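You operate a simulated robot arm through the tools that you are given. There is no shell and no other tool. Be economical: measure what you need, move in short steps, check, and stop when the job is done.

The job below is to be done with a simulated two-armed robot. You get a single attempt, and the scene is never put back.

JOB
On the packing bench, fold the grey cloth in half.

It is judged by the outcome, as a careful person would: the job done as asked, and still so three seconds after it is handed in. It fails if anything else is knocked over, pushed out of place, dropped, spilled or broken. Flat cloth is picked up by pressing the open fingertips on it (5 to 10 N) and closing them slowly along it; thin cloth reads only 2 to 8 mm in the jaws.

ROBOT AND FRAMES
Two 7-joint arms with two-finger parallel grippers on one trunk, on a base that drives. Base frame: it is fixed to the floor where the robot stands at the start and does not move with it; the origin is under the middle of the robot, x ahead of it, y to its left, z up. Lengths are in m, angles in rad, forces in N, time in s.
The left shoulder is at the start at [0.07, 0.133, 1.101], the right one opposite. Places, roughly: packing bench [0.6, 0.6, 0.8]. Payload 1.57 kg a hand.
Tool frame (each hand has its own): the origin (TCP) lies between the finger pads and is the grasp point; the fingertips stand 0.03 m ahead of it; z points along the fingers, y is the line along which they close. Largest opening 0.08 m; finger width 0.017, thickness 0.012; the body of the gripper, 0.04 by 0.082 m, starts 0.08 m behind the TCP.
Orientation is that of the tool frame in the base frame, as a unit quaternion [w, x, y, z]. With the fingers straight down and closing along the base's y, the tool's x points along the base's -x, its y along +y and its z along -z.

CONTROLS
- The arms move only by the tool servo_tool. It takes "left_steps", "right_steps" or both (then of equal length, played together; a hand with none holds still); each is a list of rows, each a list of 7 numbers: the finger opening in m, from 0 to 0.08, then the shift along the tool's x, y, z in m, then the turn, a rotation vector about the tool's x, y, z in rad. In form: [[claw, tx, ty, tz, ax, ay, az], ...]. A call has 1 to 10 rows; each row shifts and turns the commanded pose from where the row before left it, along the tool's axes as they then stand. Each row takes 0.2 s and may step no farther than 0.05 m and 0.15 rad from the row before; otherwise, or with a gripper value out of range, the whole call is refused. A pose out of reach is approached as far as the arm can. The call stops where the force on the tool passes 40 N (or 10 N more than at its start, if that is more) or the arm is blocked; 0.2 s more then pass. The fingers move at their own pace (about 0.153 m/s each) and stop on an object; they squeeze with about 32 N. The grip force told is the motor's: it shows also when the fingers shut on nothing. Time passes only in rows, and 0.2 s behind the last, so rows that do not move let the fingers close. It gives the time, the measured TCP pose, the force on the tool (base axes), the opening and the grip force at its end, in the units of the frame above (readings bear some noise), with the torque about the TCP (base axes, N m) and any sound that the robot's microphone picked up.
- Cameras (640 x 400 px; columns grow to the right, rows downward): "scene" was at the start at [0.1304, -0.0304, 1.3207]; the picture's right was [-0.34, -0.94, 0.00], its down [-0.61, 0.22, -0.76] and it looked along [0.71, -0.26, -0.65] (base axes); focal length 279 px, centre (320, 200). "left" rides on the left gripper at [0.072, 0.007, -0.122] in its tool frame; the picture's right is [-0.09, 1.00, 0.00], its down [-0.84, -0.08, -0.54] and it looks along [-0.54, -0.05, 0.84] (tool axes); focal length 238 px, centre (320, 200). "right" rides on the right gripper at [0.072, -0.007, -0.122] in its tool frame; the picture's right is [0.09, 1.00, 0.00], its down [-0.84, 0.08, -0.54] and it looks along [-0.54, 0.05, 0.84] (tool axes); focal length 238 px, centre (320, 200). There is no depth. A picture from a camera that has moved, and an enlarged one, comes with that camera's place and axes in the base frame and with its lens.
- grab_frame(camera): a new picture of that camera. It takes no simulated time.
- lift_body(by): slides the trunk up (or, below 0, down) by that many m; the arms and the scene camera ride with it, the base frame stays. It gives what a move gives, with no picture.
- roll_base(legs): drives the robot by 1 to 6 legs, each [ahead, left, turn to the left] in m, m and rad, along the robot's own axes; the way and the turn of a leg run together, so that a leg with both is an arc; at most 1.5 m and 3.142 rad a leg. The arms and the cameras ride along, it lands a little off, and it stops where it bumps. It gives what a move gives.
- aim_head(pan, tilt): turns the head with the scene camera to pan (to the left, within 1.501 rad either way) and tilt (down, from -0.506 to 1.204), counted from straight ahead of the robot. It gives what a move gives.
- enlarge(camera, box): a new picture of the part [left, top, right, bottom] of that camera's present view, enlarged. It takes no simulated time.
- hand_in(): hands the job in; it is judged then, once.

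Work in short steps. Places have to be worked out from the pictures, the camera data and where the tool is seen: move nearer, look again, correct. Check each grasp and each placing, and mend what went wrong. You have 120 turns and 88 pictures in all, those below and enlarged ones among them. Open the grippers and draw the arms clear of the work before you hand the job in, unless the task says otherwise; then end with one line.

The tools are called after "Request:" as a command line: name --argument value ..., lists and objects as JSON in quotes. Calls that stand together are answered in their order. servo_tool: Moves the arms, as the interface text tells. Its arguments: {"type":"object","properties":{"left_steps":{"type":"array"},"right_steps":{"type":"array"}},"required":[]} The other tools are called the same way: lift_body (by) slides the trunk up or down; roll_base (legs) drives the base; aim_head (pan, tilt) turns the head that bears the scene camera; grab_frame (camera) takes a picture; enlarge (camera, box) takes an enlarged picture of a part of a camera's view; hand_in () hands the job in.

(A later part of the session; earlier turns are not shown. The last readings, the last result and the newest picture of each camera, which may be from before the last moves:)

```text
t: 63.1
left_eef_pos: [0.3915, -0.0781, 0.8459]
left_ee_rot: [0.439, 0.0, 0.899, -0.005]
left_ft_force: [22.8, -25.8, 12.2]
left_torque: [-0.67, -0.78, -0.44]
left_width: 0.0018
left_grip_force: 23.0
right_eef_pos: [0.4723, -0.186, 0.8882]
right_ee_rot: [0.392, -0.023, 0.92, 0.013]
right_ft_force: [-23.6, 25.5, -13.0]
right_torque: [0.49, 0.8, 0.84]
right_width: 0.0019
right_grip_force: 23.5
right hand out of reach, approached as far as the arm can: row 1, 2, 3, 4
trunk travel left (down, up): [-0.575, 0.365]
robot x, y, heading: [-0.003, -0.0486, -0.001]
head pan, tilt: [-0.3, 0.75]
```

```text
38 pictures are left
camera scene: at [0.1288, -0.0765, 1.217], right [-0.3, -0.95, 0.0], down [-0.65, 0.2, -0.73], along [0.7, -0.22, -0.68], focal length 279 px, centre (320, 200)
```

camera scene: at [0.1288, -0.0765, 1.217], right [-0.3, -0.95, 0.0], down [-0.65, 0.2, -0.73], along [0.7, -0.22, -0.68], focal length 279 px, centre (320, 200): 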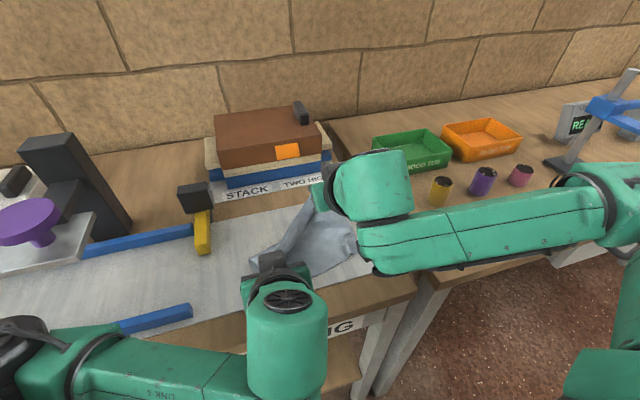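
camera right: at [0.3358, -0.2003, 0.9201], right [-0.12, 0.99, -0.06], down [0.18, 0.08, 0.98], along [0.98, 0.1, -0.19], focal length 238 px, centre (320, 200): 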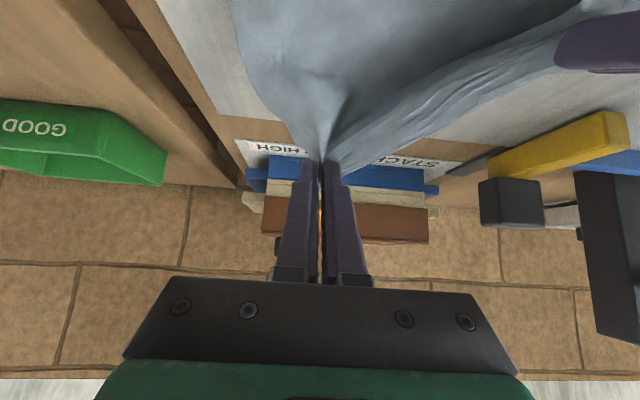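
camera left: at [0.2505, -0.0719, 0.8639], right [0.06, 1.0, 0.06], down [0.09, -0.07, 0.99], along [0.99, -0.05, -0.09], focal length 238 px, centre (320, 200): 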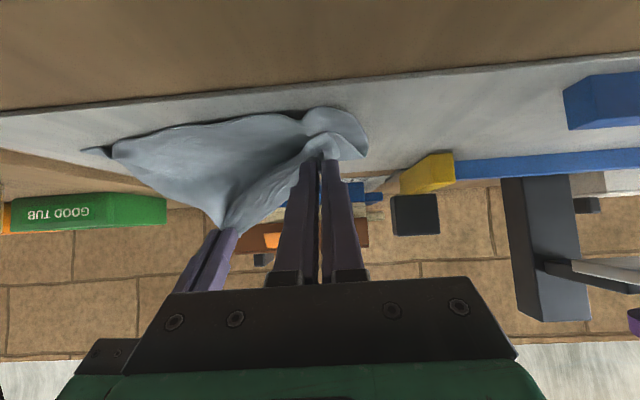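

The right arm ran out of joint range mid-pitch. I'll bring the left hand back level with the right to relieve the cloth, then do the rest of the motion with base (back) and trunk (down), which keep the arm postures fixed.

Request:
servo_tool --left_steps '[[0, -0.0163, 0.0044, 0.0073, 0, 0.02, 0], [0, -0.0163, 0.0044, 0.0073, 0, 0.02, 0], [0, -0.0163, 0.0044, 0.0073, 0, 0.02, 0], [0, -0.0163, 0.0044, 0.0073, 0, 0.02, 0], [0, -0.0163, 0.0044, 0.0073, 0, 0.02, 0], [0, 0, 0, 0, 0, 0, 0]]'

Request:
grab_frame --camera "left"

Request:
grab_frame --camera "scene"

```text
t: 64.5
left_eef_pos: [0.4712, -0.0569, 0.8807]
left_ee_rot: [0.389, 0.001, 0.921, -0.001]
left_ft_force: [0.5, -2.2, 0.5]
left_torque: [-0.06, 0.02, 0.0]
left_width: 0.0017
left_grip_force: 23.6
right_eef_pos: [0.4763, -0.1898, 0.892]
right_ee_rot: [0.397, -0.018, 0.918, 0.009]
right_ft_force: [0.4, 2.1, -0.2]
right_torque: [0.05, 0.02, 0.04]
right_width: 0.002
right_grip_force: 23.8
trunk travel left (down, up): [-0.575, 0.365]
robot x, y, heading: [-0.0014, -0.0481, -0.004]
head pan, tilt: [-0.3, 0.75]
```

```text
37 pictures are left
camera left: at [0.3341, -0.0506, 0.9138], right [0.07, 1.0, 0.07], down [0.2, -0.08, 0.98], along [0.98, -0.05, -0.2], focal length 238 px, centre (320, 200)
```

left: 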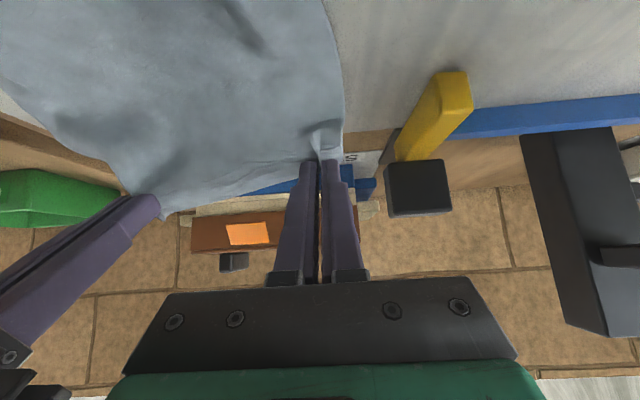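

```text
36 pictures are left
camera scene: at [0.1287, -0.0761, 1.217], right [-0.3, -0.95, 0.0], down [-0.65, 0.2, -0.73], along [0.7, -0.22, -0.68], focal length 279 px, centre (320, 200)
```

scene: 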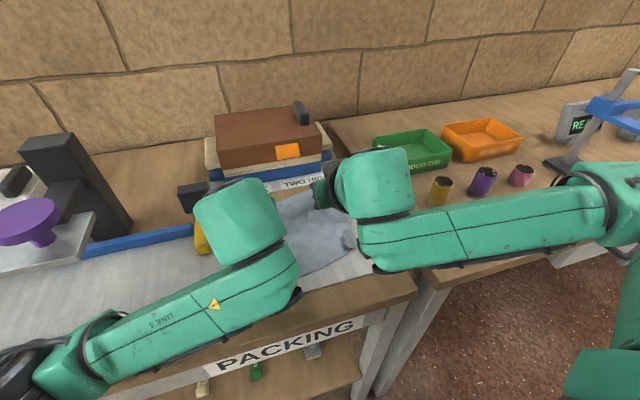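

Relieved. Check where the near edge lies now before moving the base.

Request:
enlarge --camera "scene" --box '[250, 170, 430, 300]'

```text
3.08 times, centred on (340, 235) of scene
camera zoom: at [0.1287, -0.0761, 1.217], right [-0.3, -0.95, 0.0], down [-0.65, 0.2, -0.73], along [0.7, -0.22, -0.68], focal length 860 px, centre (258, 92)
```

zoom: 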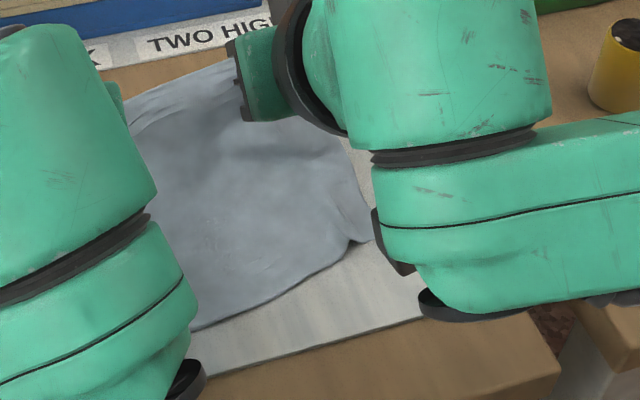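

The cloth turned slightly: near edge x≈0.38 (left) to 0.41 (right). Drive the base back 4 cm and 1.5 cm right to carry the held edge over.

Request:
roll_base --legs '[[-0.04, -0.015, 0]]'

Request:
grab_frame --camera "left"

Request:
grab_frame --camera "right"

Request:
aim_head --pan -0.1 --tilt 0.9

Request:
grab_frame --camera "scene"

```text
t: 65.4
left_eef_pos: [0.432, -0.072, 0.8804]
left_ee_rot: [0.389, 0.002, 0.921, -0.001]
left_ft_force: [-1.2, -2.1, 0.5]
left_torque: [-0.05, 0.01, -0.01]
left_width: 0.0016
left_grip_force: 23.6
right_eef_pos: [0.4354, -0.2041, 0.8906]
right_ee_rot: [0.396, -0.017, 0.918, 0.009]
right_ft_force: [-0.7, 1.8, -0.1]
right_torque: [0.06, -0.03, 0.02]
right_width: 0.0019
right_grip_force: 23.7
trunk travel left (down, up): [-0.575, 0.365]
robot x, y, heading: [-0.0403, -0.066, -0.001]
head pan, tilt: [-0.3, 0.75]
```

```text
34 pictures are left
camera left: at [0.295, -0.0658, 0.9139], right [0.07, 1.0, 0.07], down [0.2, -0.08, 0.98], along [0.98, -0.05, -0.2], focal length 238 px, centre (320, 200)
```

left: 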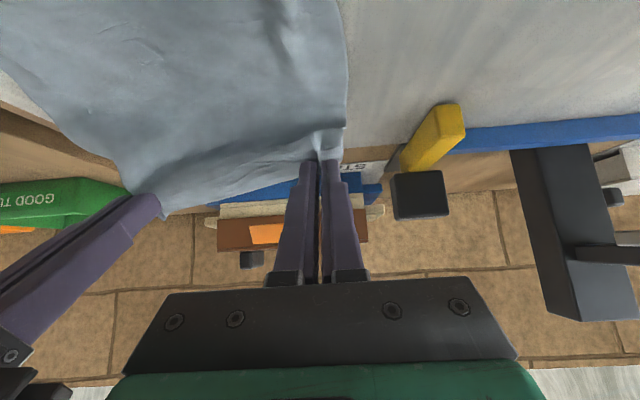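

```text
33 pictures are left
camera right: at [0.2993, -0.2169, 0.9218], right [-0.1, 0.99, -0.06], down [0.18, 0.08, 0.98], along [0.98, 0.09, -0.18], focal length 238 px, centre (320, 200)
```

right: 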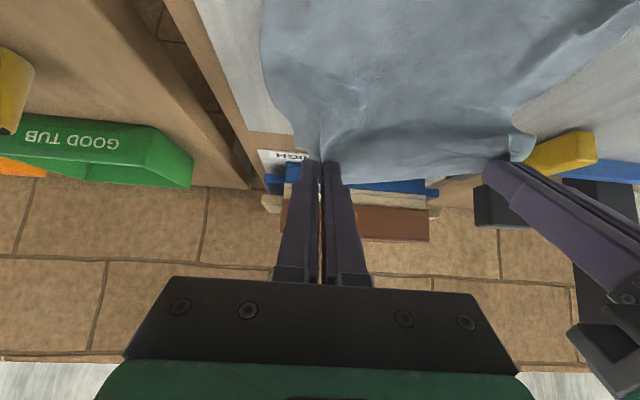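

```text
t: 66.1
left_eef_pos: [0.4327, -0.072, 0.881]
left_ee_rot: [0.39, 0.001, 0.921, 0.0]
left_ft_force: [-0.9, -1.4, -0.2]
left_torque: [-0.09, 0.0, -0.02]
left_width: 0.0018
left_grip_force: 23.6
right_eef_pos: [0.4355, -0.2048, 0.8912]
right_ee_rot: [0.397, -0.017, 0.918, 0.009]
right_ft_force: [0.5, 1.3, -1.1]
right_torque: [0.06, 0.04, 0.05]
right_width: 0.0019
right_grip_force: 23.6
trunk travel left (down, up): [-0.575, 0.365]
robot x, y, heading: [-0.0422, -0.0662, -0.006]
head pan, tilt: [-0.099, 0.901]
```

```text
32 pictures are left
camera scene: at [0.0862, -0.074, 1.2051], right [-0.1, -0.99, 0.0], down [-0.78, 0.08, -0.62], along [0.62, -0.06, -0.78], focal length 279 px, centre (320, 200)
```

scene: 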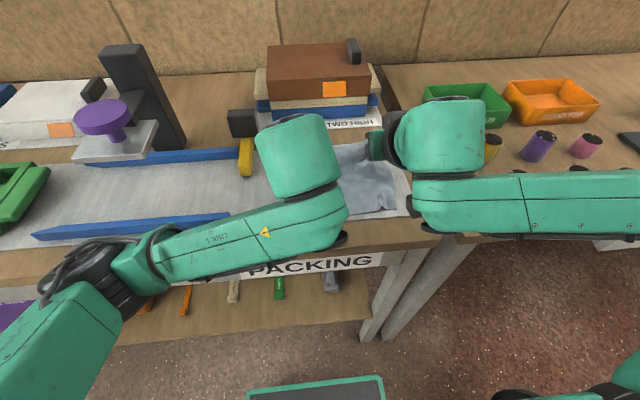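

Good so far; continue: lower the trunk 2.5 cm, then back 2 cm more.

Request:
lift_body --by -0.02

Request:
roll_base --legs '[[-0.025, 0, 0]]'

Request:
enlarge --camera "scene" --box '[300, 100, 460, 240]'

Request:
grab_frame --camera "left"

```text
t: 66.8
left_eef_pos: [0.4322, -0.0727, 0.8603]
left_ee_rot: [0.389, 0.001, 0.921, 0.0]
left_ft_force: [0.0, -1.3, 0.6]
left_torque: [-0.05, -0.03, -0.06]
left_width: 0.002
left_grip_force: 23.5
right_eef_pos: [0.4375, -0.2035, 0.8724]
right_ee_rot: [0.397, -0.018, 0.917, 0.009]
right_ft_force: [0.4, 2.3, 0.7]
right_torque: [0.03, 0.04, 0.03]
right_width: 0.0018
right_grip_force: 23.6
trunk travel left (down, up): [-0.555, 0.385]
robot x, y, heading: [-0.041, -0.065, 0.001]
head pan, tilt: [-0.099, 0.901]
```

```text
t: 67.6
left_eef_pos: [0.4058, -0.0714, 0.8599]
left_ee_rot: [0.389, 0.002, 0.921, -0.001]
left_ft_force: [-0.4, -1.7, 0.4]
left_torque: [-0.05, 0.02, -0.03]
left_width: 0.0017
left_grip_force: 23.5
right_eef_pos: [0.4128, -0.2049, 0.8714]
right_ee_rot: [0.397, -0.018, 0.918, 0.009]
right_ft_force: [-0.5, 2.3, -1.2]
right_torque: [0.01, 0.0, 0.03]
right_width: 0.0019
right_grip_force: 24.0
trunk travel left (down, up): [-0.555, 0.385]
robot x, y, heading: [-0.0664, -0.063, 0.003]
head pan, tilt: [-0.099, 0.901]
```

```text
2.86 times, centred on (380, 170) of scene
camera zoom: at [0.0613, -0.074, 1.1851], right [-0.1, -0.99, 0.0], down [-0.78, 0.08, -0.62], along [0.62, -0.06, -0.78], focal length 798 px, centre (149, 286)
```

zoom: 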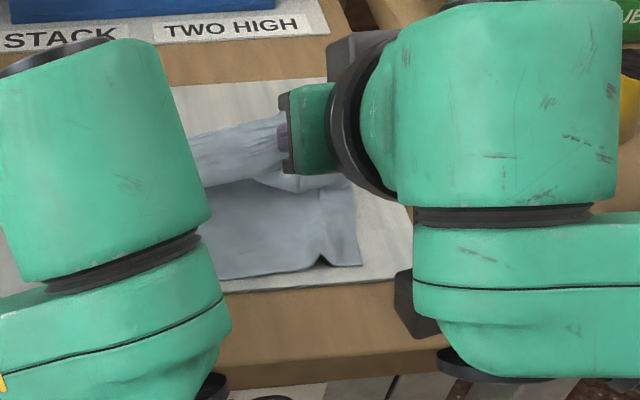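

```text
30 pictures are left
camera left: at [0.2704, -0.0658, 0.8937], right [0.07, 1.0, 0.07], down [0.2, -0.08, 0.98], along [0.98, -0.05, -0.2], focal length 238 px, centre (320, 200)
```

left: 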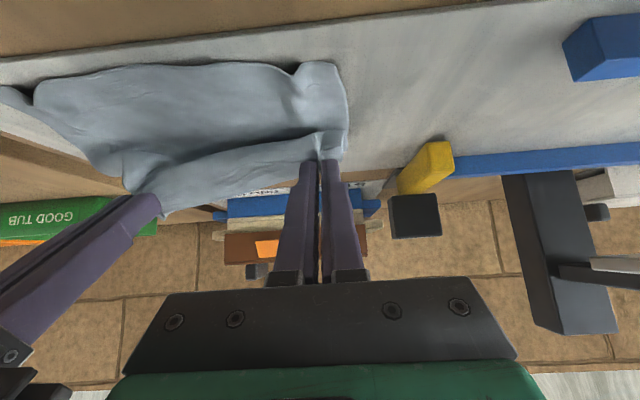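

The fold is forming well, near edge now at x≈0.37; tips at x≈0.43. Lower 2 cm, back 2.5 cm more.

Request:
lift_body --by -0.012

Request:
roll_base --legs '[[-0.025, 0, 0]]'

Request:
grab_frame --camera "left"

Request:
grab_frame --camera "right"

Request:
enlarge --camera "scene" --box '[300, 100, 460, 240]'

```text
t: 68.2
left_eef_pos: [0.4059, -0.0723, 0.8483]
left_ee_rot: [0.389, 0.0, 0.921, 0.001]
left_ft_force: [0.0, -2.3, 1.0]
left_torque: [-0.04, 0.0, -0.04]
left_width: 0.0018
left_grip_force: 24.2
right_eef_pos: [0.4131, -0.2044, 0.8591]
right_ee_rot: [0.397, -0.018, 0.918, 0.009]
right_ft_force: [0.1, 1.2, 0.1]
right_torque: [0.03, 0.0, 0.01]
right_width: 0.0021
right_grip_force: 23.8
trunk travel left (down, up): [-0.543, 0.397]
robot x, y, heading: [-0.0652, -0.0637, -0.001]
head pan, tilt: [-0.099, 0.901]
```

```text
t: 69.0
left_eef_pos: [0.3807, -0.073, 0.8483]
left_ee_rot: [0.389, 0.001, 0.921, 0.0]
left_ft_force: [0.2, -1.7, 0.3]
left_torque: [-0.06, -0.01, -0.03]
left_width: 0.002
left_grip_force: 23.5
right_eef_pos: [0.3861, -0.205, 0.8589]
right_ee_rot: [0.397, -0.017, 0.918, 0.008]
right_ft_force: [-0.4, 2.1, -0.1]
right_torque: [0.0, 0.0, 0.01]
right_width: 0.002
right_grip_force: 24.2
trunk travel left (down, up): [-0.543, 0.397]
robot x, y, heading: [-0.0929, -0.0653, -0.002]
head pan, tilt: [-0.099, 0.901]
```

```text
29 pictures are left
camera left: at [0.2446, -0.0658, 0.8818], right [0.07, 1.0, 0.07], down [0.2, -0.08, 0.98], along [0.98, -0.05, -0.2], focal length 238 px, centre (320, 200)
```

left: 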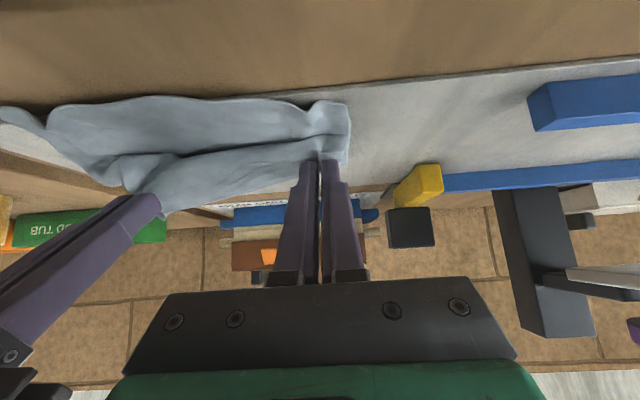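

```text
28 pictures are left
camera right: at [0.2488, -0.2169, 0.8897], right [-0.1, 0.99, -0.06], down [0.18, 0.08, 0.98], along [0.98, 0.09, -0.18], focal length 238 px, centre (320, 200)
```

right: 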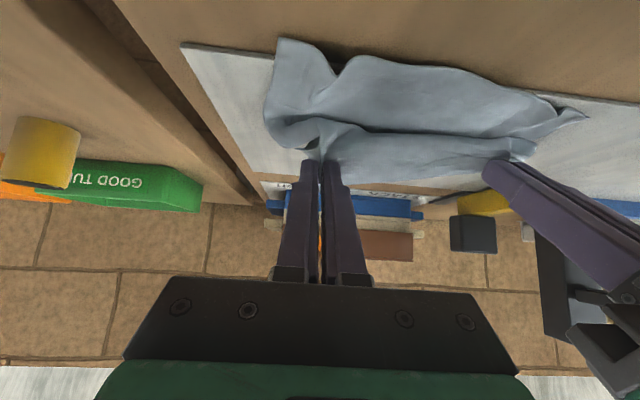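

```text
2.86 times, centred on (380, 170) of scene
camera zoom: at [0.0353, -0.074, 1.1731], right [-0.1, -0.99, 0.0], down [-0.78, 0.08, -0.62], along [0.62, -0.06, -0.78], focal length 798 px, centre (149, 286)
```

zoom: 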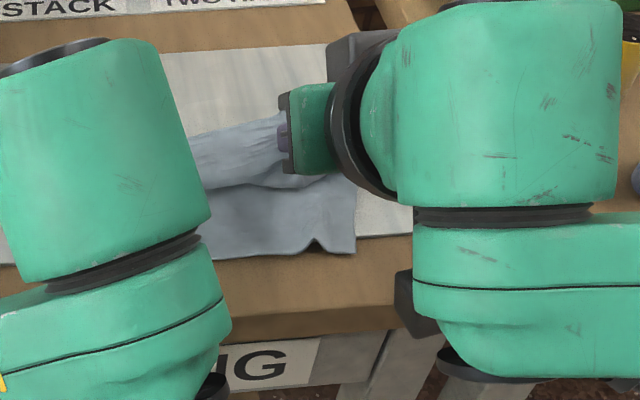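

The cloth's lower layer now runs from x≈0.34 to a crease near 0.43–0.45, with the held edge above it — close to half. I'll release here and withdraw along the fingers, letting the flap fall toward the robot, then look.

Request:
lift_body --by -0.007

Request:
servo_tool --left_steps '[[0.02, 0, 0, 0, 0, 0, 0], [0.05, 0, 0, 0, 0, 0, 0], [0.05, 0, 0, -0.01, 0, 0, 0], [0.05, 0, 0, -0.02, 0, 0, 0], [0.05, 0, 0, -0.03, 0, 0, 0]]' --right_steps '[[0.02, 0, 0, 0, 0, 0, 0], [0.05, 0, 0, 0, 0, 0, 0], [0.05, 0, 0, -0.01, 0, 0, 0], [0.05, 0, 0, -0.02, 0, 0, 0], [0.05, 0, 0, -0.03, 0, 0, 0]]'

Request:
grab_frame --camera "left"

Request:
grab_frame --camera "right"

```text
t: 69.5
left_eef_pos: [0.3809, -0.0721, 0.8423]
left_ee_rot: [0.389, 0.001, 0.921, 0.0]
left_ft_force: [0.1, -1.8, 0.7]
left_torque: [-0.06, 0.0, -0.06]
left_width: 0.0017
left_grip_force: 23.5
right_eef_pos: [0.3854, -0.2045, 0.8522]
right_ee_rot: [0.397, -0.018, 0.918, 0.009]
right_ft_force: [0.1, 1.5, -0.5]
right_torque: [0.04, 0.03, 0.04]
right_width: 0.0018
right_grip_force: 23.5
trunk travel left (down, up): [-0.536, 0.404]
robot x, y, heading: [-0.0918, -0.0653, -0.003]
head pan, tilt: [-0.099, 0.901]
```

```text
t: 70.8
left_eef_pos: [0.3414, -0.0698, 0.883]
left_ee_rot: [0.389, 0.001, 0.921, 0.0]
left_ft_force: [-1.1, -0.5, 0.3]
left_torque: [0.01, -0.01, -0.04]
left_width: 0.0499
left_grip_force: 0.0
right_eef_pos: [0.3782, -0.1974, 0.9001]
right_ee_rot: [0.397, -0.017, 0.917, 0.009]
right_ft_force: [-0.3, 0.4, 0.2]
right_torque: [0.01, 0.01, 0.0]
right_width: 0.05
right_grip_force: 0.0
right hand out of reach, approached as far as the arm can: row 3, 4, 5
trunk travel left (down, up): [-0.536, 0.404]
robot x, y, heading: [-0.0907, -0.0646, -0.002]
head pan, tilt: [-0.099, 0.901]
```

```text
26 pictures are left
camera left: at [0.2023, -0.0647, 0.917], right [0.07, 1.0, 0.07], down [0.19, -0.08, 0.98], along [0.98, -0.05, -0.2], focal length 238 px, centre (320, 200)
```

left: 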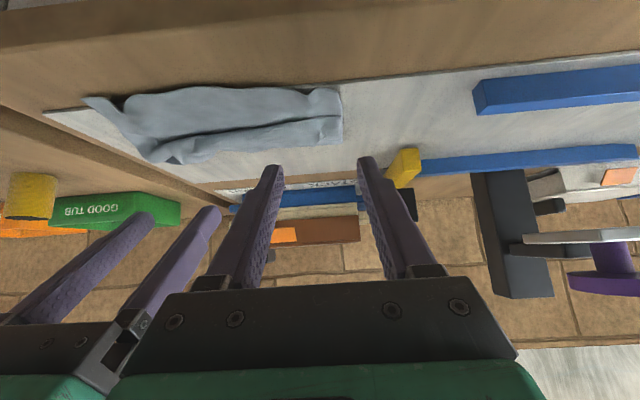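

```text
25 pictures are left
camera right: at [0.2411, -0.2101, 0.9303], right [-0.1, 0.99, -0.06], down [0.18, 0.08, 0.98], along [0.98, 0.09, -0.18], focal length 238 px, centre (320, 200)
```

right: 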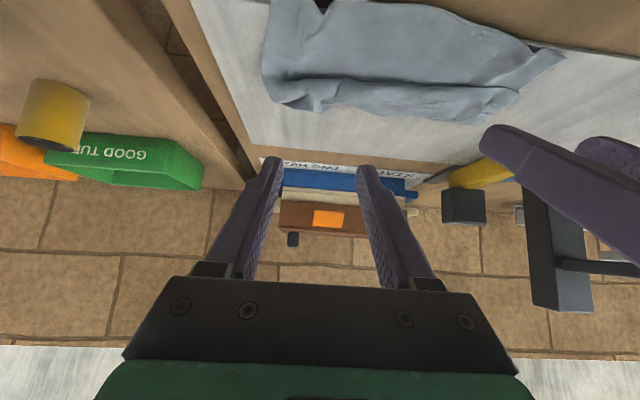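

Released. Raise the trunk to clear the hands and get a clean view of the cloth.

Request:
lift_body --by 0.15

Request:
servo_tool --left_steps '[[0.03, -0.02, 0.04, 0, 0, 0.12, 0], [0.03, -0.02, 0.04, 0, 0, 0.12, 0], [0.03, -0.02, 0.03, 0, 0, 0.12, 0], [0.03, -0.02, 0.02, 0, 0, 0.12, 0], [0.03, 0, 0, 0, 0, 0.12, 0], [0.03, 0, 0, 0, 0, 0.12, 0], [0.03, 0, 0, 0, 0, 0.08, 0]]' --right_steps '[[0.03, -0.02, -0.04, 0, 0, 0.12, 0], [0.03, -0.02, -0.04, 0, 0, 0.12, 0], [0.03, -0.02, -0.04, 0, 0, 0.12, 0], [0.03, -0.02, -0.04, 0, 0, 0.12, 0], [0.03, 0, -0.04, 0, 0, 0.12, 0], [0.03, 0, 0, 0, 0, 0.12, 0], [0.03, 0, 0, 0, 0, 0.1, 0]]'

Request:
aim_head --pan -0.2 --tilt 0.85

Request:
grab_frame --camera "scene"

```text
t: 72.5
left_eef_pos: [0.3399, -0.0707, 1.0323]
left_ee_rot: [0.388, 0.001, 0.922, -0.001]
left_ft_force: [-0.7, -0.3, -1.1]
left_torque: [-0.03, -0.02, 0.01]
left_width: 0.0499
left_grip_force: 0.1
right_eef_pos: [0.3788, -0.1991, 1.0495]
right_ee_rot: [0.396, -0.016, 0.918, 0.008]
right_ft_force: [-0.1, 0.5, 0.2]
right_torque: [0.0, 0.0, 0.0]
right_width: 0.05
right_grip_force: 0.1
trunk travel left (down, up): [-0.686, 0.254]
robot x, y, heading: [-0.0892, -0.0632, -0.007]
head pan, tilt: [-0.099, 0.901]
```

```text
t: 74.1
left_eef_pos: [0.4062, 0.0591, 1.0805]
left_ee_rot: [-0.002, 0.002, 1.0, 0.0]
left_ft_force: [0.9, 0.2, 0.1]
left_torque: [-0.01, 0.04, 0.0]
left_width: 0.0301
left_grip_force: 0.2
right_eef_pos: [0.4529, -0.3964, 1.0956]
right_ee_rot: [-0.004, -0.019, 1.0, 0.001]
right_ft_force: [-0.5, -0.5, -0.2]
right_torque: [0.04, 0.03, 0.0]
right_width: 0.03
right_grip_force: 0.0
trunk travel left (down, up): [-0.686, 0.254]
robot x, y, heading: [-0.0907, -0.0653, -0.007]
head pan, tilt: [-0.099, 0.901]
```

```text
t: 74.8
left_eef_pos: [0.4044, 0.0577, 1.0797]
left_ee_rot: [-0.001, 0.001, 1.0, 0.0]
left_ft_force: [-0.9, 0.3, 0.9]
left_torque: [0.0, 0.01, 0.01]
left_width: 0.03
left_grip_force: 0.0
right_eef_pos: [0.4532, -0.3953, 1.0954]
right_ee_rot: [-0.002, -0.019, 1.0, 0.001]
right_ft_force: [0.0, 0.4, 1.0]
right_torque: [-0.01, 0.01, 0.0]
right_width: 0.03
right_grip_force: 0.1
trunk travel left (down, up): [-0.686, 0.254]
robot x, y, heading: [-0.0895, -0.0658, -0.004]
head pan, tilt: [-0.201, 0.85]
```

```text
24 pictures are left
camera scene: at [0.0371, -0.0823, 1.32], right [-0.2, -0.98, 0.0], down [-0.74, 0.15, -0.66], along [0.65, -0.13, -0.75], focal length 279 px, centre (320, 200)
```

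scene: 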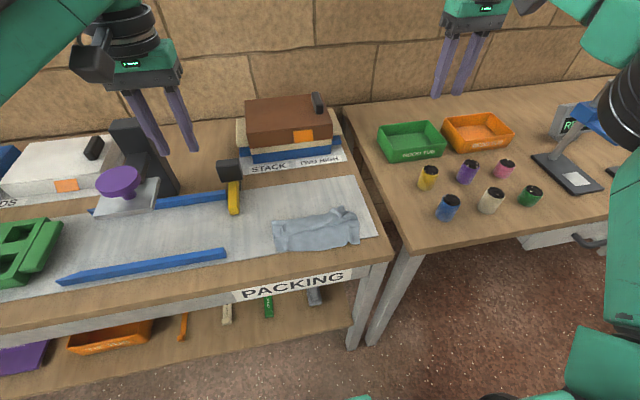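

All other objects stand untouched. Zoom in on the cloth.

Request:
enlarge --camera "scene" --box '[256, 195, 376, 270]'

Request:
grab_frame --camera "left"

```text
5.33 times, centred on (316, 232) of scene
camera zoom: at [0.0371, -0.0823, 1.32], right [-0.2, -0.98, 0.0], down [-0.74, 0.15, -0.66], along [0.65, -0.13, -0.75], focal length 1490 px, centre (341, 27)
```

zoom: 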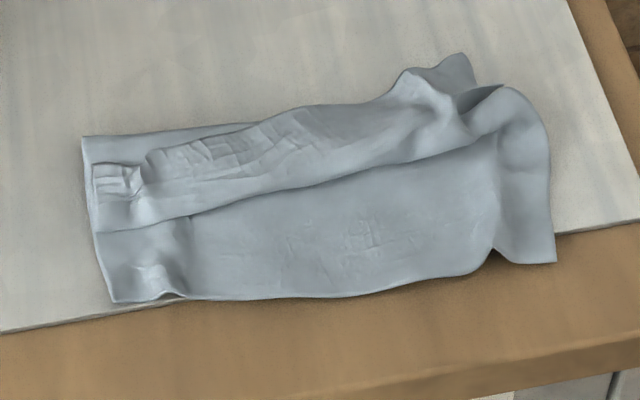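

```text
22 pictures are left
camera left: at [0.3339, 0.0646, 1.2022], right [0.09, 1.0, 0.0], down [0.84, -0.08, 0.54], along [0.54, -0.05, -0.84], focal length 238 px, centre (320, 200)
```

left: 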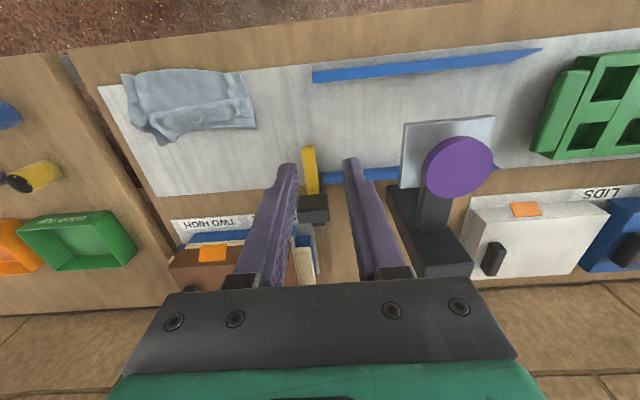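

The lower layer is right (x≈0.36–0.444, half the length), but the last ~3 cm of the upper layer curls back on itself. I'll regrip that free edge, stand the flap up leaning toward the robot, and release it high so it falls flat. First reposition the base and trunk.

Request:
roll_base --legs '[[0.05, 0.045, 0]]'

Request:
lift_body --by -0.06

```text
t: 75.8
left_eef_pos: [0.4538, 0.1011, 1.0817]
left_ee_rot: [0.0, 0.001, 1.0, 0.002]
left_ft_force: [0.5, -1.0, -0.9]
left_torque: [0.02, 0.0, 0.03]
left_width: 0.03
left_grip_force: 0.1
right_eef_pos: [0.5016, -0.3529, 1.0967]
right_ee_rot: [-0.002, -0.018, 1.0, 0.002]
right_ft_force: [0.9, -0.4, 0.9]
right_torque: [0.02, -0.05, -0.01]
right_width: 0.0301
right_grip_force: 0.1
trunk travel left (down, up): [-0.686, 0.254]
robot x, y, heading: [-0.0415, -0.0213, -0.006]
head pan, tilt: [-0.201, 0.85]
```

```text
t: 76.8
left_eef_pos: [0.4549, 0.1018, 1.0214]
left_ee_rot: [-0.001, 0.002, 1.0, 0.0]
left_ft_force: [-0.8, -0.3, -0.5]
left_torque: [0.04, -0.02, -0.01]
left_width: 0.0297
left_grip_force: 0.0
right_eef_pos: [0.5032, -0.3521, 1.0361]
right_ee_rot: [-0.003, -0.019, 1.0, 0.001]
right_ft_force: [-0.1, 0.2, 0.0]
right_torque: [0.03, -0.03, -0.02]
right_width: 0.03
right_grip_force: 0.1
trunk travel left (down, up): [-0.626, 0.314]
robot x, y, heading: [-0.0382, -0.0195, -0.006]
head pan, tilt: [-0.201, 0.85]
```

Move above the free-edge grip points at z≈0.87.

Request:
servo_tool --left_steps '[[0.028, 0.0075, -0.035, 0, 0, 0, 0], [0.028, 0.0075, -0.035, 0, 0, 0, 0], [0.028, 0.0075, -0.035, 0, 0, 0, 0], [0.028, 0.0075, -0.035, 0, 0, 0, 0], [0.028, 0.0075, -0.035, 0, 0, 0, 0], [0.028, 0, 0, 0.038, 0, 0, 0], [0.028, 0, 0, 0.038, 0, 0, 0], [0.028, 0, 0, 0.038, 0, 0, 0], [0.028, 0, 0, 0.034, 0, 0, 0]]' --right_steps '[[0.028, 0.015, 0.03, 0, 0, 0, 0], [0.028, 0.015, 0.03, 0, 0, 0, 0], [0.028, 0.015, 0.03, 0, 0, 0, 0], [0.028, 0.015, 0.03, 0, 0, 0, 0], [0.028, 0.015, 0.03, 0, 0, 0, 0], [0.028, 0, 0, 0.041, 0, 0, 0], [0.028, 0, 0, 0.041, 0, 0, 0], [0.028, 0, 0, 0.041, 0, 0, 0], [0.028, 0, 0, 0.041, 0, 0, 0]]'

Request:
grab_frame --camera "left"

Request:
grab_frame --camera "right"

```text
t: 78.8
left_eef_pos: [0.4174, -0.0756, 0.8717]
left_ee_rot: [-0.001, 0.001, 1.0, 0.0]
left_ft_force: [0.7, 0.8, -0.7]
left_torque: [-0.01, -0.01, 0.0]
left_width: 0.0279
left_grip_force: 0.0
right_eef_pos: [0.4233, -0.2051, 0.8706]
right_ee_rot: [-0.003, -0.018, 1.0, 0.001]
right_ft_force: [0.3, 0.0, 0.0]
right_torque: [0.02, -0.01, -0.02]
right_width: 0.0282
right_grip_force: 0.0
trunk travel left (down, up): [-0.626, 0.314]
robot x, y, heading: [-0.0386, -0.016, -0.001]
head pan, tilt: [-0.201, 0.85]
```

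```text
21 pictures are left
camera left: at [0.3467, -0.0686, 0.9931], right [0.1, 1.0, 0.0], down [0.84, -0.08, 0.54], along [0.54, -0.05, -0.84], focal length 238 px, centre (320, 200)
```

left: 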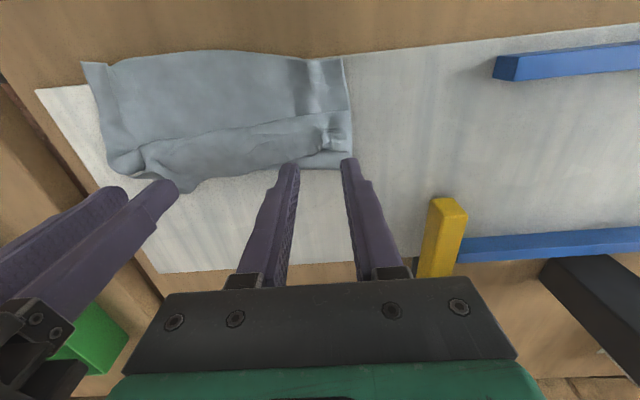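

```text
20 pictures are left
camera right: at [0.3519, -0.2154, 0.9925], right [-0.13, 0.99, 0.0], down [0.84, 0.11, 0.54], along [0.53, 0.07, -0.84], focal length 238 px, centre (320, 200)
```

right: 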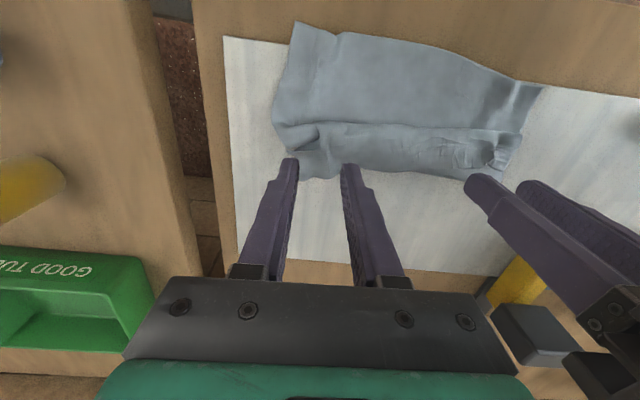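

Enlarge to read the layers.

Request:
enlarge --camera "left" --box '[70, 30, 390, 230]'

Request:
enlarge --camera "right" --box '[250, 10, 570, 210]'

```text
2.00 times, centred on (230, 130) of left
camera zoom: at [0.3467, -0.0686, 0.9931], right [0.1, 1.0, 0.0], down [0.84, -0.08, 0.54], along [0.54, -0.05, -0.84], focal length 477 px, centre (500, 340)
```

zoom: 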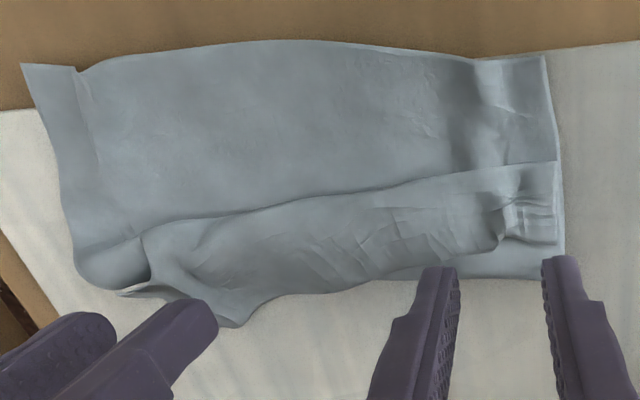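

```text
2.00 times, centred on (410, 110) of right
camera zoom: at [0.3519, -0.2154, 0.9925], right [-0.13, 0.99, 0.0], down [0.84, 0.11, 0.54], along [0.53, 0.07, -0.84], focal length 477 px, centre (140, 380)
```

zoom: 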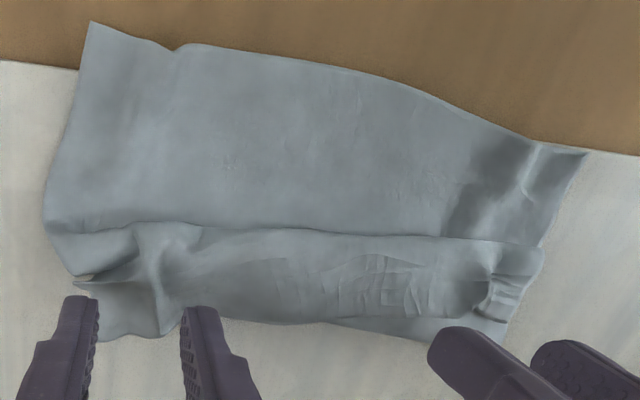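

Now clear: crease at x≈0.44 (left)/0.42 (right), flap needs its last 3 cm unrolled; its full length then reaches the near edge. Move to the free-edge points and lower to just above.

Request:
servo_tool --left_steps '[[0.026, 0.005, 0, 0, 0, 0, 0], [0.026, 0, 0, 0.012, 0, 0, 0], [0.026, 0, 0, 0.01, 0, 0, 0], [0.026, 0, 0, 0.004, 0, 0, 0], [0.026, 0, 0, 0, 0, 0, 0]]' --right_steps '[[0.026, -0.014, 0.008, 0, 0, 0, 0], [0.026, 0, 0, 0.012, 0, 0, 0], [0.026, 0, 0, 0.01, 0, 0, 0], [0.026, 0, 0, 0.009, 0, 0, 0], [0.026, 0, 0, 0, 0, 0, 0]]'

Request:
grab_frame --camera "left"

Request:
grab_frame --camera "right"

```text
t: 80.0
left_eef_pos: [0.4127, -0.0728, 0.8462]
left_ee_rot: [-0.001, 0.0, 1.0, 0.0]
left_ft_force: [-0.3, 0.2, -0.2]
left_torque: [-0.03, 0.01, 0.04]
left_width: 0.0258
left_grip_force: 0.1
right_eef_pos: [0.4337, -0.1959, 0.8418]
right_ee_rot: [-0.003, -0.019, 1.0, 0.001]
right_ft_force: [0.2, -0.6, -0.3]
right_torque: [-0.02, 0.0, -0.03]
right_width: 0.0257
right_grip_force: 0.1
trunk travel left (down, up): [-0.626, 0.314]
robot x, y, heading: [-0.0373, -0.0217, -0.003]
head pan, tilt: [-0.201, 0.85]
```

```text
17 pictures are left
camera left: at [0.3402, -0.0663, 0.9676], right [0.09, 1.0, 0.0], down [0.84, -0.08, 0.54], along [0.54, -0.05, -0.84], focal length 238 px, centre (320, 200)
```

left: 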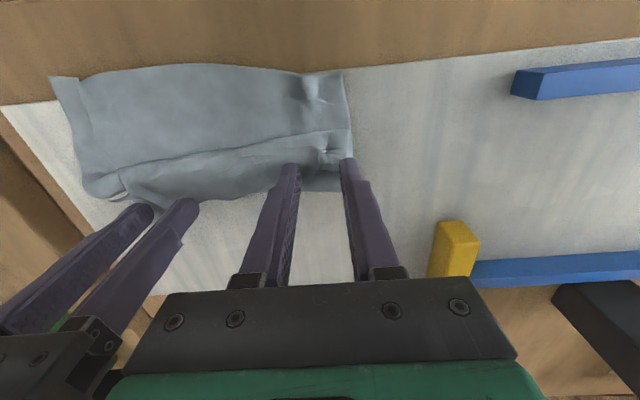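

```text
16 pictures are left
camera right: at [0.3639, -0.2052, 0.9631], right [-0.13, 0.99, 0.0], down [0.84, 0.11, 0.54], along [0.53, 0.07, -0.84], focal length 238 px, centre (320, 200)
```

right: 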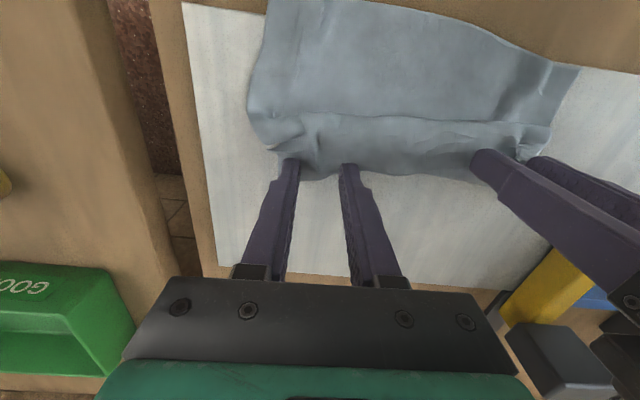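

Tips are over the free edge on both sides. Press gently.

Request:
servo_tool --left_steps '[[0.026, 0.002, 0, 0.004, 0, 0, 0], [0.026, 0, 0, 0.003, 0, 0, 0], [0.026, 0, 0, 0.001, 0, 0, 0], [0.026, 0, 0, 0, 0, 0, 0]]' --right_steps '[[0.026, 0, 0, 0.004, 0, 0, 0], [0.026, 0, 0, 0.003, 0, 0, 0], [0.026, 0, 0, 0.001, 0, 0, 0], [0.026, 0, 0, 0, 0, 0, 0]]'

```text
t: 81.0
left_eef_pos: [0.4082, -0.0726, 0.8398]
left_ee_rot: [0.001, 0.0, 1.0, 0.0]
left_ft_force: [0.6, 0.5, -0.1]
left_torque: [0.02, 0.02, 0.01]
left_width: 0.0261
left_grip_force: 0.0
right_eef_pos: [0.4342, -0.1954, 0.8359]
right_ee_rot: [0.001, -0.019, 1.0, 0.0]
right_ft_force: [1.9, -3.0, 21.8]
right_torque: [-0.07, 0.01, 0.04]
right_width: 0.0254
right_grip_force: 0.1
trunk travel left (down, up): [-0.626, 0.314]
robot x, y, heading: [-0.0427, -0.0192, -0.006]
head pan, tilt: [-0.201, 0.85]
```

Right is too firm (22 N): back off 2 mm. Left still free: lower 3 mm.

Request:
servo_tool --left_steps '[[0.026, 0, 0, 0.002, 0, 0, 0], [0.026, 0, 0, 0.0015, 0, 0, 0], [0.026, 0, 0, 0, 0, 0, 0]]' --right_steps '[[0.026, 0, 0, -0.002, 0, 0, 0], [0.026, 0, 0, 0, 0, 0, 0], [0.026, 0, 0, 0, 0, 0, 0]]'

```text
t: 81.8
left_eef_pos: [0.4075, -0.072, 0.8367]
left_ee_rot: [0.001, 0.002, 1.0, -0.001]
left_ft_force: [0.0, -0.1, 10.8]
left_torque: [0.12, 0.06, 0.02]
left_width: 0.026
left_grip_force: 0.0
right_eef_pos: [0.4334, -0.1941, 0.8362]
right_ee_rot: [-0.003, -0.019, 1.0, 0.001]
right_ft_force: [1.1, 0.5, 8.2]
right_torque: [-0.01, -0.02, -0.01]
right_width: 0.026
right_grip_force: 0.0
trunk travel left (down, up): [-0.626, 0.314]
robot x, y, heading: [-0.044, -0.0227, 0.001]
head pan, tilt: [-0.201, 0.85]
```

Both around 8–11 N. Close slowly.

Request:
servo_tool --left_steps '[[0.0235, 0, 0, 0, 0, 0, 0], [0.0205, 0, 0, 0, 0, 0, 0], [0.0175, 0, 0, 0, 0, 0, 0], [0.0145, 0, 0, 0, 0, 0, 0], [0.0115, 0, 0, 0, 0, 0, 0], [0.0085, 0, 0, 0, 0, 0, 0], [0.0055, 0, 0, 0, 0, 0, 0], [0.0025, 0, 0, 0, 0, 0, 0], [0, 0, 0, 0, 0, 0, 0], [0, 0, 0, 0, 0, 0, 0]]' --right_steps '[[0.0235, 0, 0, 0, 0, 0, 0], [0.0205, 0, 0, 0, 0, 0, 0], [0.0175, 0, 0, 0, 0, 0, 0], [0.0145, 0, 0, 0, 0, 0, 0], [0.0115, 0, 0, 0, 0, 0, 0], [0.0085, 0, 0, 0, 0, 0, 0], [0.0055, 0, 0, 0, 0, 0, 0], [0.0025, 0, 0, 0, 0, 0, 0], [0, 0, 0, 0, 0, 0, 0], [0, 0, 0, 0, 0, 0, 0]]'

```text
t: 84.0
left_eef_pos: [0.4083, -0.072, 0.8364]
left_ee_rot: [0.0, 0.001, 1.0, -0.001]
left_ft_force: [1.9, 1.1, 20.2]
left_torque: [0.07, -0.03, 0.01]
left_width: 0.003
left_grip_force: 23.8
right_eef_pos: [0.4332, -0.1934, 0.8367]
right_ee_rot: [-0.001, -0.018, 1.0, 0.001]
right_ft_force: [-1.1, 2.2, 0.1]
right_torque: [0.09, 0.06, 0.03]
right_width: 0.0024
right_grip_force: 23.7
trunk travel left (down, up): [-0.626, 0.314]
robot x, y, heading: [-0.0396, -0.0239, -0.002]
head pan, tilt: [-0.201, 0.85]
```

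Both grips hold. Lift 5 cm leaning toward the robot and check that only the flap came up.

Request:
servo_tool --left_steps '[[0, 0, 0, -0.01, 0, 0, 0], [0, 0.003, 0, -0.01, 0, 0, 0], [0, 0.004, 0, -0.01, 0, 0, 0], [0, 0.005, 0, -0.01, 0, 0, 0], [0, 0.006, 0, -0.01, 0, 0, 0]]' --right_steps '[[0, 0.003, 0, -0.011, 0, 0, 0], [0, 0.006, 0, -0.011, 0, 0, 0], [0, 0.008, 0, -0.011, 0, 0, 0], [0, 0.008, 0, -0.01, 0, 0, 0], [0, 0.008, 0, -0.008, 0, 0, 0]]'

Request:
grab_frame --camera "left"

Request:
enlarge --camera "scene" --box '[230, 180, 390, 290]'

```text
t: 85.2
left_eef_pos: [0.391, -0.0719, 0.8861]
left_ee_rot: [-0.002, 0.002, 1.0, 0.0]
left_ft_force: [-0.5, -0.8, 0.7]
left_torque: [-0.03, 0.04, 0.04]
left_width: 0.0025
left_grip_force: 24.5
right_eef_pos: [0.4001, -0.1957, 0.8874]
right_ee_rot: [-0.003, -0.018, 1.0, 0.001]
right_ft_force: [-0.6, 0.9, 0.6]
right_torque: [0.03, 0.0, 0.03]
right_width: 0.0021
right_grip_force: 23.7
trunk travel left (down, up): [-0.626, 0.314]
robot x, y, heading: [-0.0412, -0.0197, -0.004]
head pan, tilt: [-0.201, 0.85]
```

```text
15 pictures are left
camera left: at [0.3194, -0.0658, 1.0076], right [0.09, 1.0, 0.0], down [0.84, -0.08, 0.54], along [0.54, -0.05, -0.84], focal length 238 px, centre (320, 200)
```

left: 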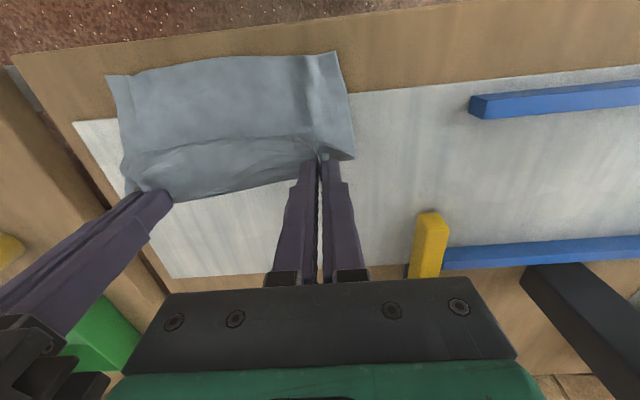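

```text
3.64 times, centred on (310, 235) of scene
camera zoom: at [0.0863, -0.0374, 1.2601], right [-0.2, -0.98, 0.0], down [-0.74, 0.15, -0.66], along [0.65, -0.13, -0.75], focal length 1016 px, centre (356, 73)
```

zoom: 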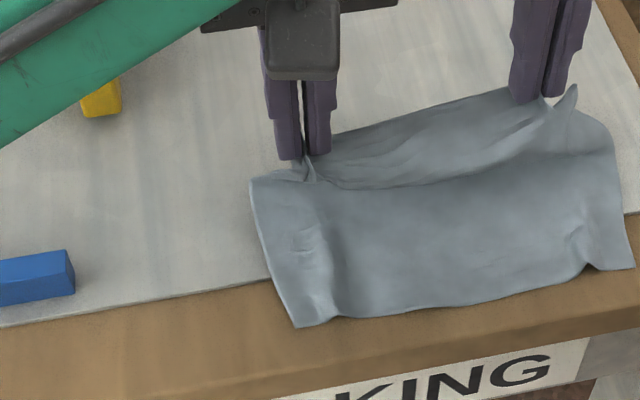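

The flap is standing up. Continue taut: up a little, pitching the hands so the edge turns over, and leaning toward the robot.

Request:
servo_tool --left_steps '[[0, 0.0019, 0, -0.0097, 0, -0.13, 0], [0, 0.0038, 0, -0.0079, 0, -0.13, 0], [0, 0.0179, 0, -0.0015, 0, -0.13, 0]]' --right_steps '[[0, 0.0019, 0, -0.0097, 0, -0.13, 0], [0, 0.0038, 0, -0.0079, 0, -0.13, 0], [0, 0.0179, 0, -0.0015, 0, -0.13, 0]]'

Request:
enlarge --camera "scene" --box '[230, 180, 390, 290]'

Request:
grab_frame --camera "left"

```text
t: 86.0
left_eef_pos: [0.3675, -0.0732, 0.9009]
left_ee_rot: [0.195, 0.001, 0.981, 0.0]
left_ft_force: [0.4, -0.9, 0.4]
left_torque: [-0.02, -0.02, 0.02]
left_width: 0.0024
left_grip_force: 24.3
right_eef_pos: [0.3758, -0.1977, 0.9023]
right_ee_rot: [0.192, -0.017, 0.981, 0.005]
right_ft_force: [0.0, -0.5, 0.3]
right_torque: [0.01, -0.01, 0.01]
right_width: 0.0019
right_grip_force: 24.1
trunk travel left (down, up): [-0.626, 0.314]
robot x, y, heading: [-0.041, -0.0215, -0.0]
head pan, tilt: [-0.201, 0.85]
```

```text
3.64 times, centred on (310, 235) of scene
camera zoom: at [0.0848, -0.0375, 1.2603], right [-0.2, -0.98, 0.0], down [-0.73, 0.15, -0.66], along [0.65, -0.13, -0.75], focal length 1016 px, centre (356, 73)
```

zoom: 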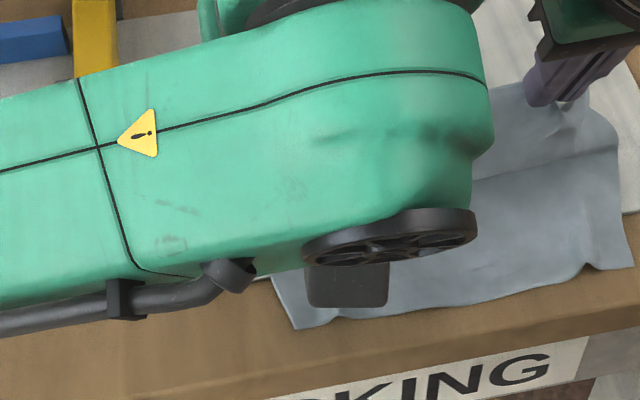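

```text
12 pictures are left
camera left: at [0.2541, -0.0668, 0.9863], right [0.09, 1.0, 0.04], down [0.57, -0.08, 0.82], along [0.82, -0.05, -0.57], focal length 238 px, centre (320, 200)
```

left: 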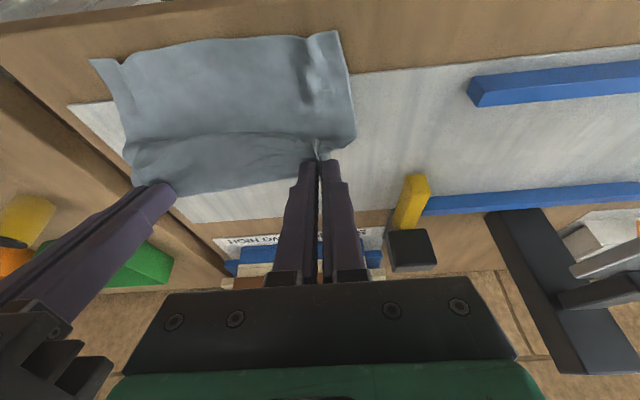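

No drag on the lower layer (near edge still ≈0.325). Continue the taut arc down toward the near edge.

Request:
servo_tool --left_steps '[[0, 0.0195, 0, 0.0041, 0, -0.09, 0], [0, 0.0183, 0, 0.0069, 0, -0.04, 0], [0, 0.0171, 0, 0.0098, 0, 0, 0]]' --right_steps '[[0, 0.0195, 0, 0.0041, 0, -0.09, 0], [0, 0.0183, 0, 0.0069, 0, -0.04, 0], [0, 0.0171, 0, 0.0098, 0, 0, 0]]'

Request:
grab_frame --camera "left"

```text
t: 86.8
left_eef_pos: [0.328, -0.0735, 0.8585]
left_ee_rot: [0.257, 0.001, 0.966, -0.005]
left_ft_force: [10.7, -23.8, 8.4]
left_torque: [-0.82, -0.42, -0.3]
left_width: 0.0028
left_grip_force: 24.4
right_eef_pos: [0.376, -0.1963, 0.8993]
right_ee_rot: [0.189, -0.019, 0.982, 0.007]
right_ft_force: [-9.5, 24.4, -8.8]
right_torque: [0.68, 0.43, 0.35]
right_width: 0.002
right_grip_force: 23.7
right hand out of reach, approached as far as the arm can: row 1, 2, 3
trunk travel left (down, up): [-0.626, 0.314]
robot x, y, heading: [-0.0388, -0.0198, -0.001]
head pan, tilt: [-0.201, 0.85]
```

```text
11 pictures are left
camera left: at [0.2048, -0.0666, 0.9278], right [0.08, 1.0, 0.04], down [0.45, -0.07, 0.89], along [0.89, -0.06, -0.46], focal length 238 px, centre (320, 200)
```

left: 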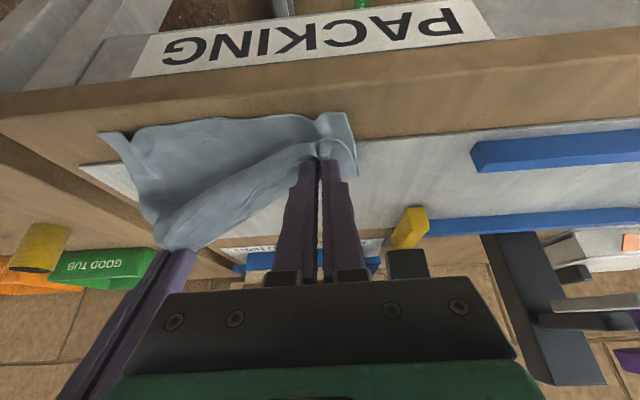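

The right arm stalled again. Bring the left back level, then carry both the rest of the way with base and trunk.

Request:
servo_tool --left_steps '[[0, -0.0171, 0, -0.0098, 0, 0, 0], [0, -0.0183, 0, -0.0069, 0, 0.04, 0], [0, -0.0195, 0, -0.0041, 0, 0.09, 0]]'

Request:
roll_base --legs '[[-0.018, 0, 0]]'

Request:
lift_body --by -0.016

Request:
grab_frame --camera "left"

```text
t: 87.6
left_eef_pos: [0.3649, -0.0707, 0.9]
left_ee_rot: [0.192, 0.002, 0.981, 0.001]
left_ft_force: [0.6, -3.6, -0.3]
left_torque: [-0.06, 0.0, 0.01]
left_width: 0.0022
left_grip_force: 24.0
right_eef_pos: [0.3783, -0.1969, 0.901]
right_ee_rot: [0.191, -0.018, 0.981, 0.005]
right_ft_force: [-0.2, 2.7, -0.5]
right_torque: [0.08, 0.02, 0.05]
right_width: 0.0021
right_grip_force: 23.4
trunk travel left (down, up): [-0.626, 0.314]
robot x, y, heading: [-0.0425, -0.0207, -0.004]
head pan, tilt: [-0.201, 0.85]
```

```text
t: 88.3
left_eef_pos: [0.348, -0.071, 0.9008]
left_ee_rot: [0.192, 0.001, 0.981, 0.0]
left_ft_force: [0.6, -1.8, 0.7]
left_torque: [-0.1, 0.01, -0.02]
left_width: 0.0026
left_grip_force: 23.9
right_eef_pos: [0.3622, -0.1976, 0.8997]
right_ee_rot: [0.19, -0.019, 0.982, 0.006]
right_ft_force: [-0.1, 2.2, 0.0]
right_torque: [0.05, -0.01, 0.01]
right_width: 0.0021
right_grip_force: 23.8
trunk travel left (down, up): [-0.626, 0.314]
robot x, y, heading: [-0.0578, -0.0172, -0.003]
head pan, tilt: [-0.201, 0.85]
```

```text
t: 89.0
left_eef_pos: [0.3463, -0.0718, 0.8852]
left_ee_rot: [0.193, 0.001, 0.981, 0.0]
left_ft_force: [-0.1, -2.0, 0.2]
left_torque: [-0.02, -0.02, 0.01]
left_width: 0.0024
left_grip_force: 23.3
right_eef_pos: [0.3587, -0.1967, 0.8856]
right_ee_rot: [0.19, -0.018, 0.982, 0.005]
right_ft_force: [-0.2, 0.8, -0.5]
right_torque: [0.02, -0.01, 0.04]
right_width: 0.0021
right_grip_force: 23.1
trunk travel left (down, up): [-0.61, 0.33]
robot x, y, heading: [-0.0595, -0.0178, -0.006]
head pan, tilt: [-0.201, 0.85]
```

```text
10 pictures are left
camera left: at [0.2339, -0.0647, 0.971], right [0.09, 1.0, 0.04], down [0.57, -0.08, 0.82], along [0.82, -0.05, -0.57], focal length 238 px, centre (320, 200)
```

left: 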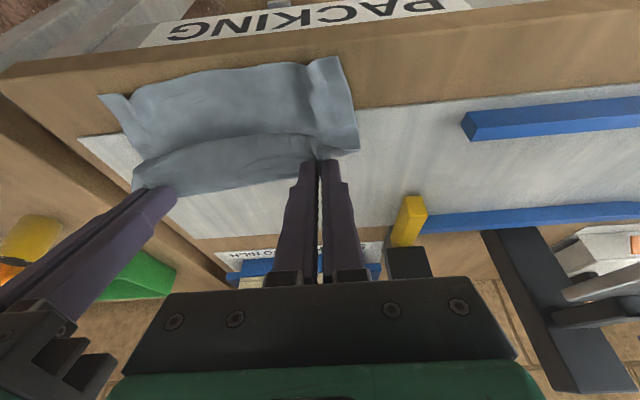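

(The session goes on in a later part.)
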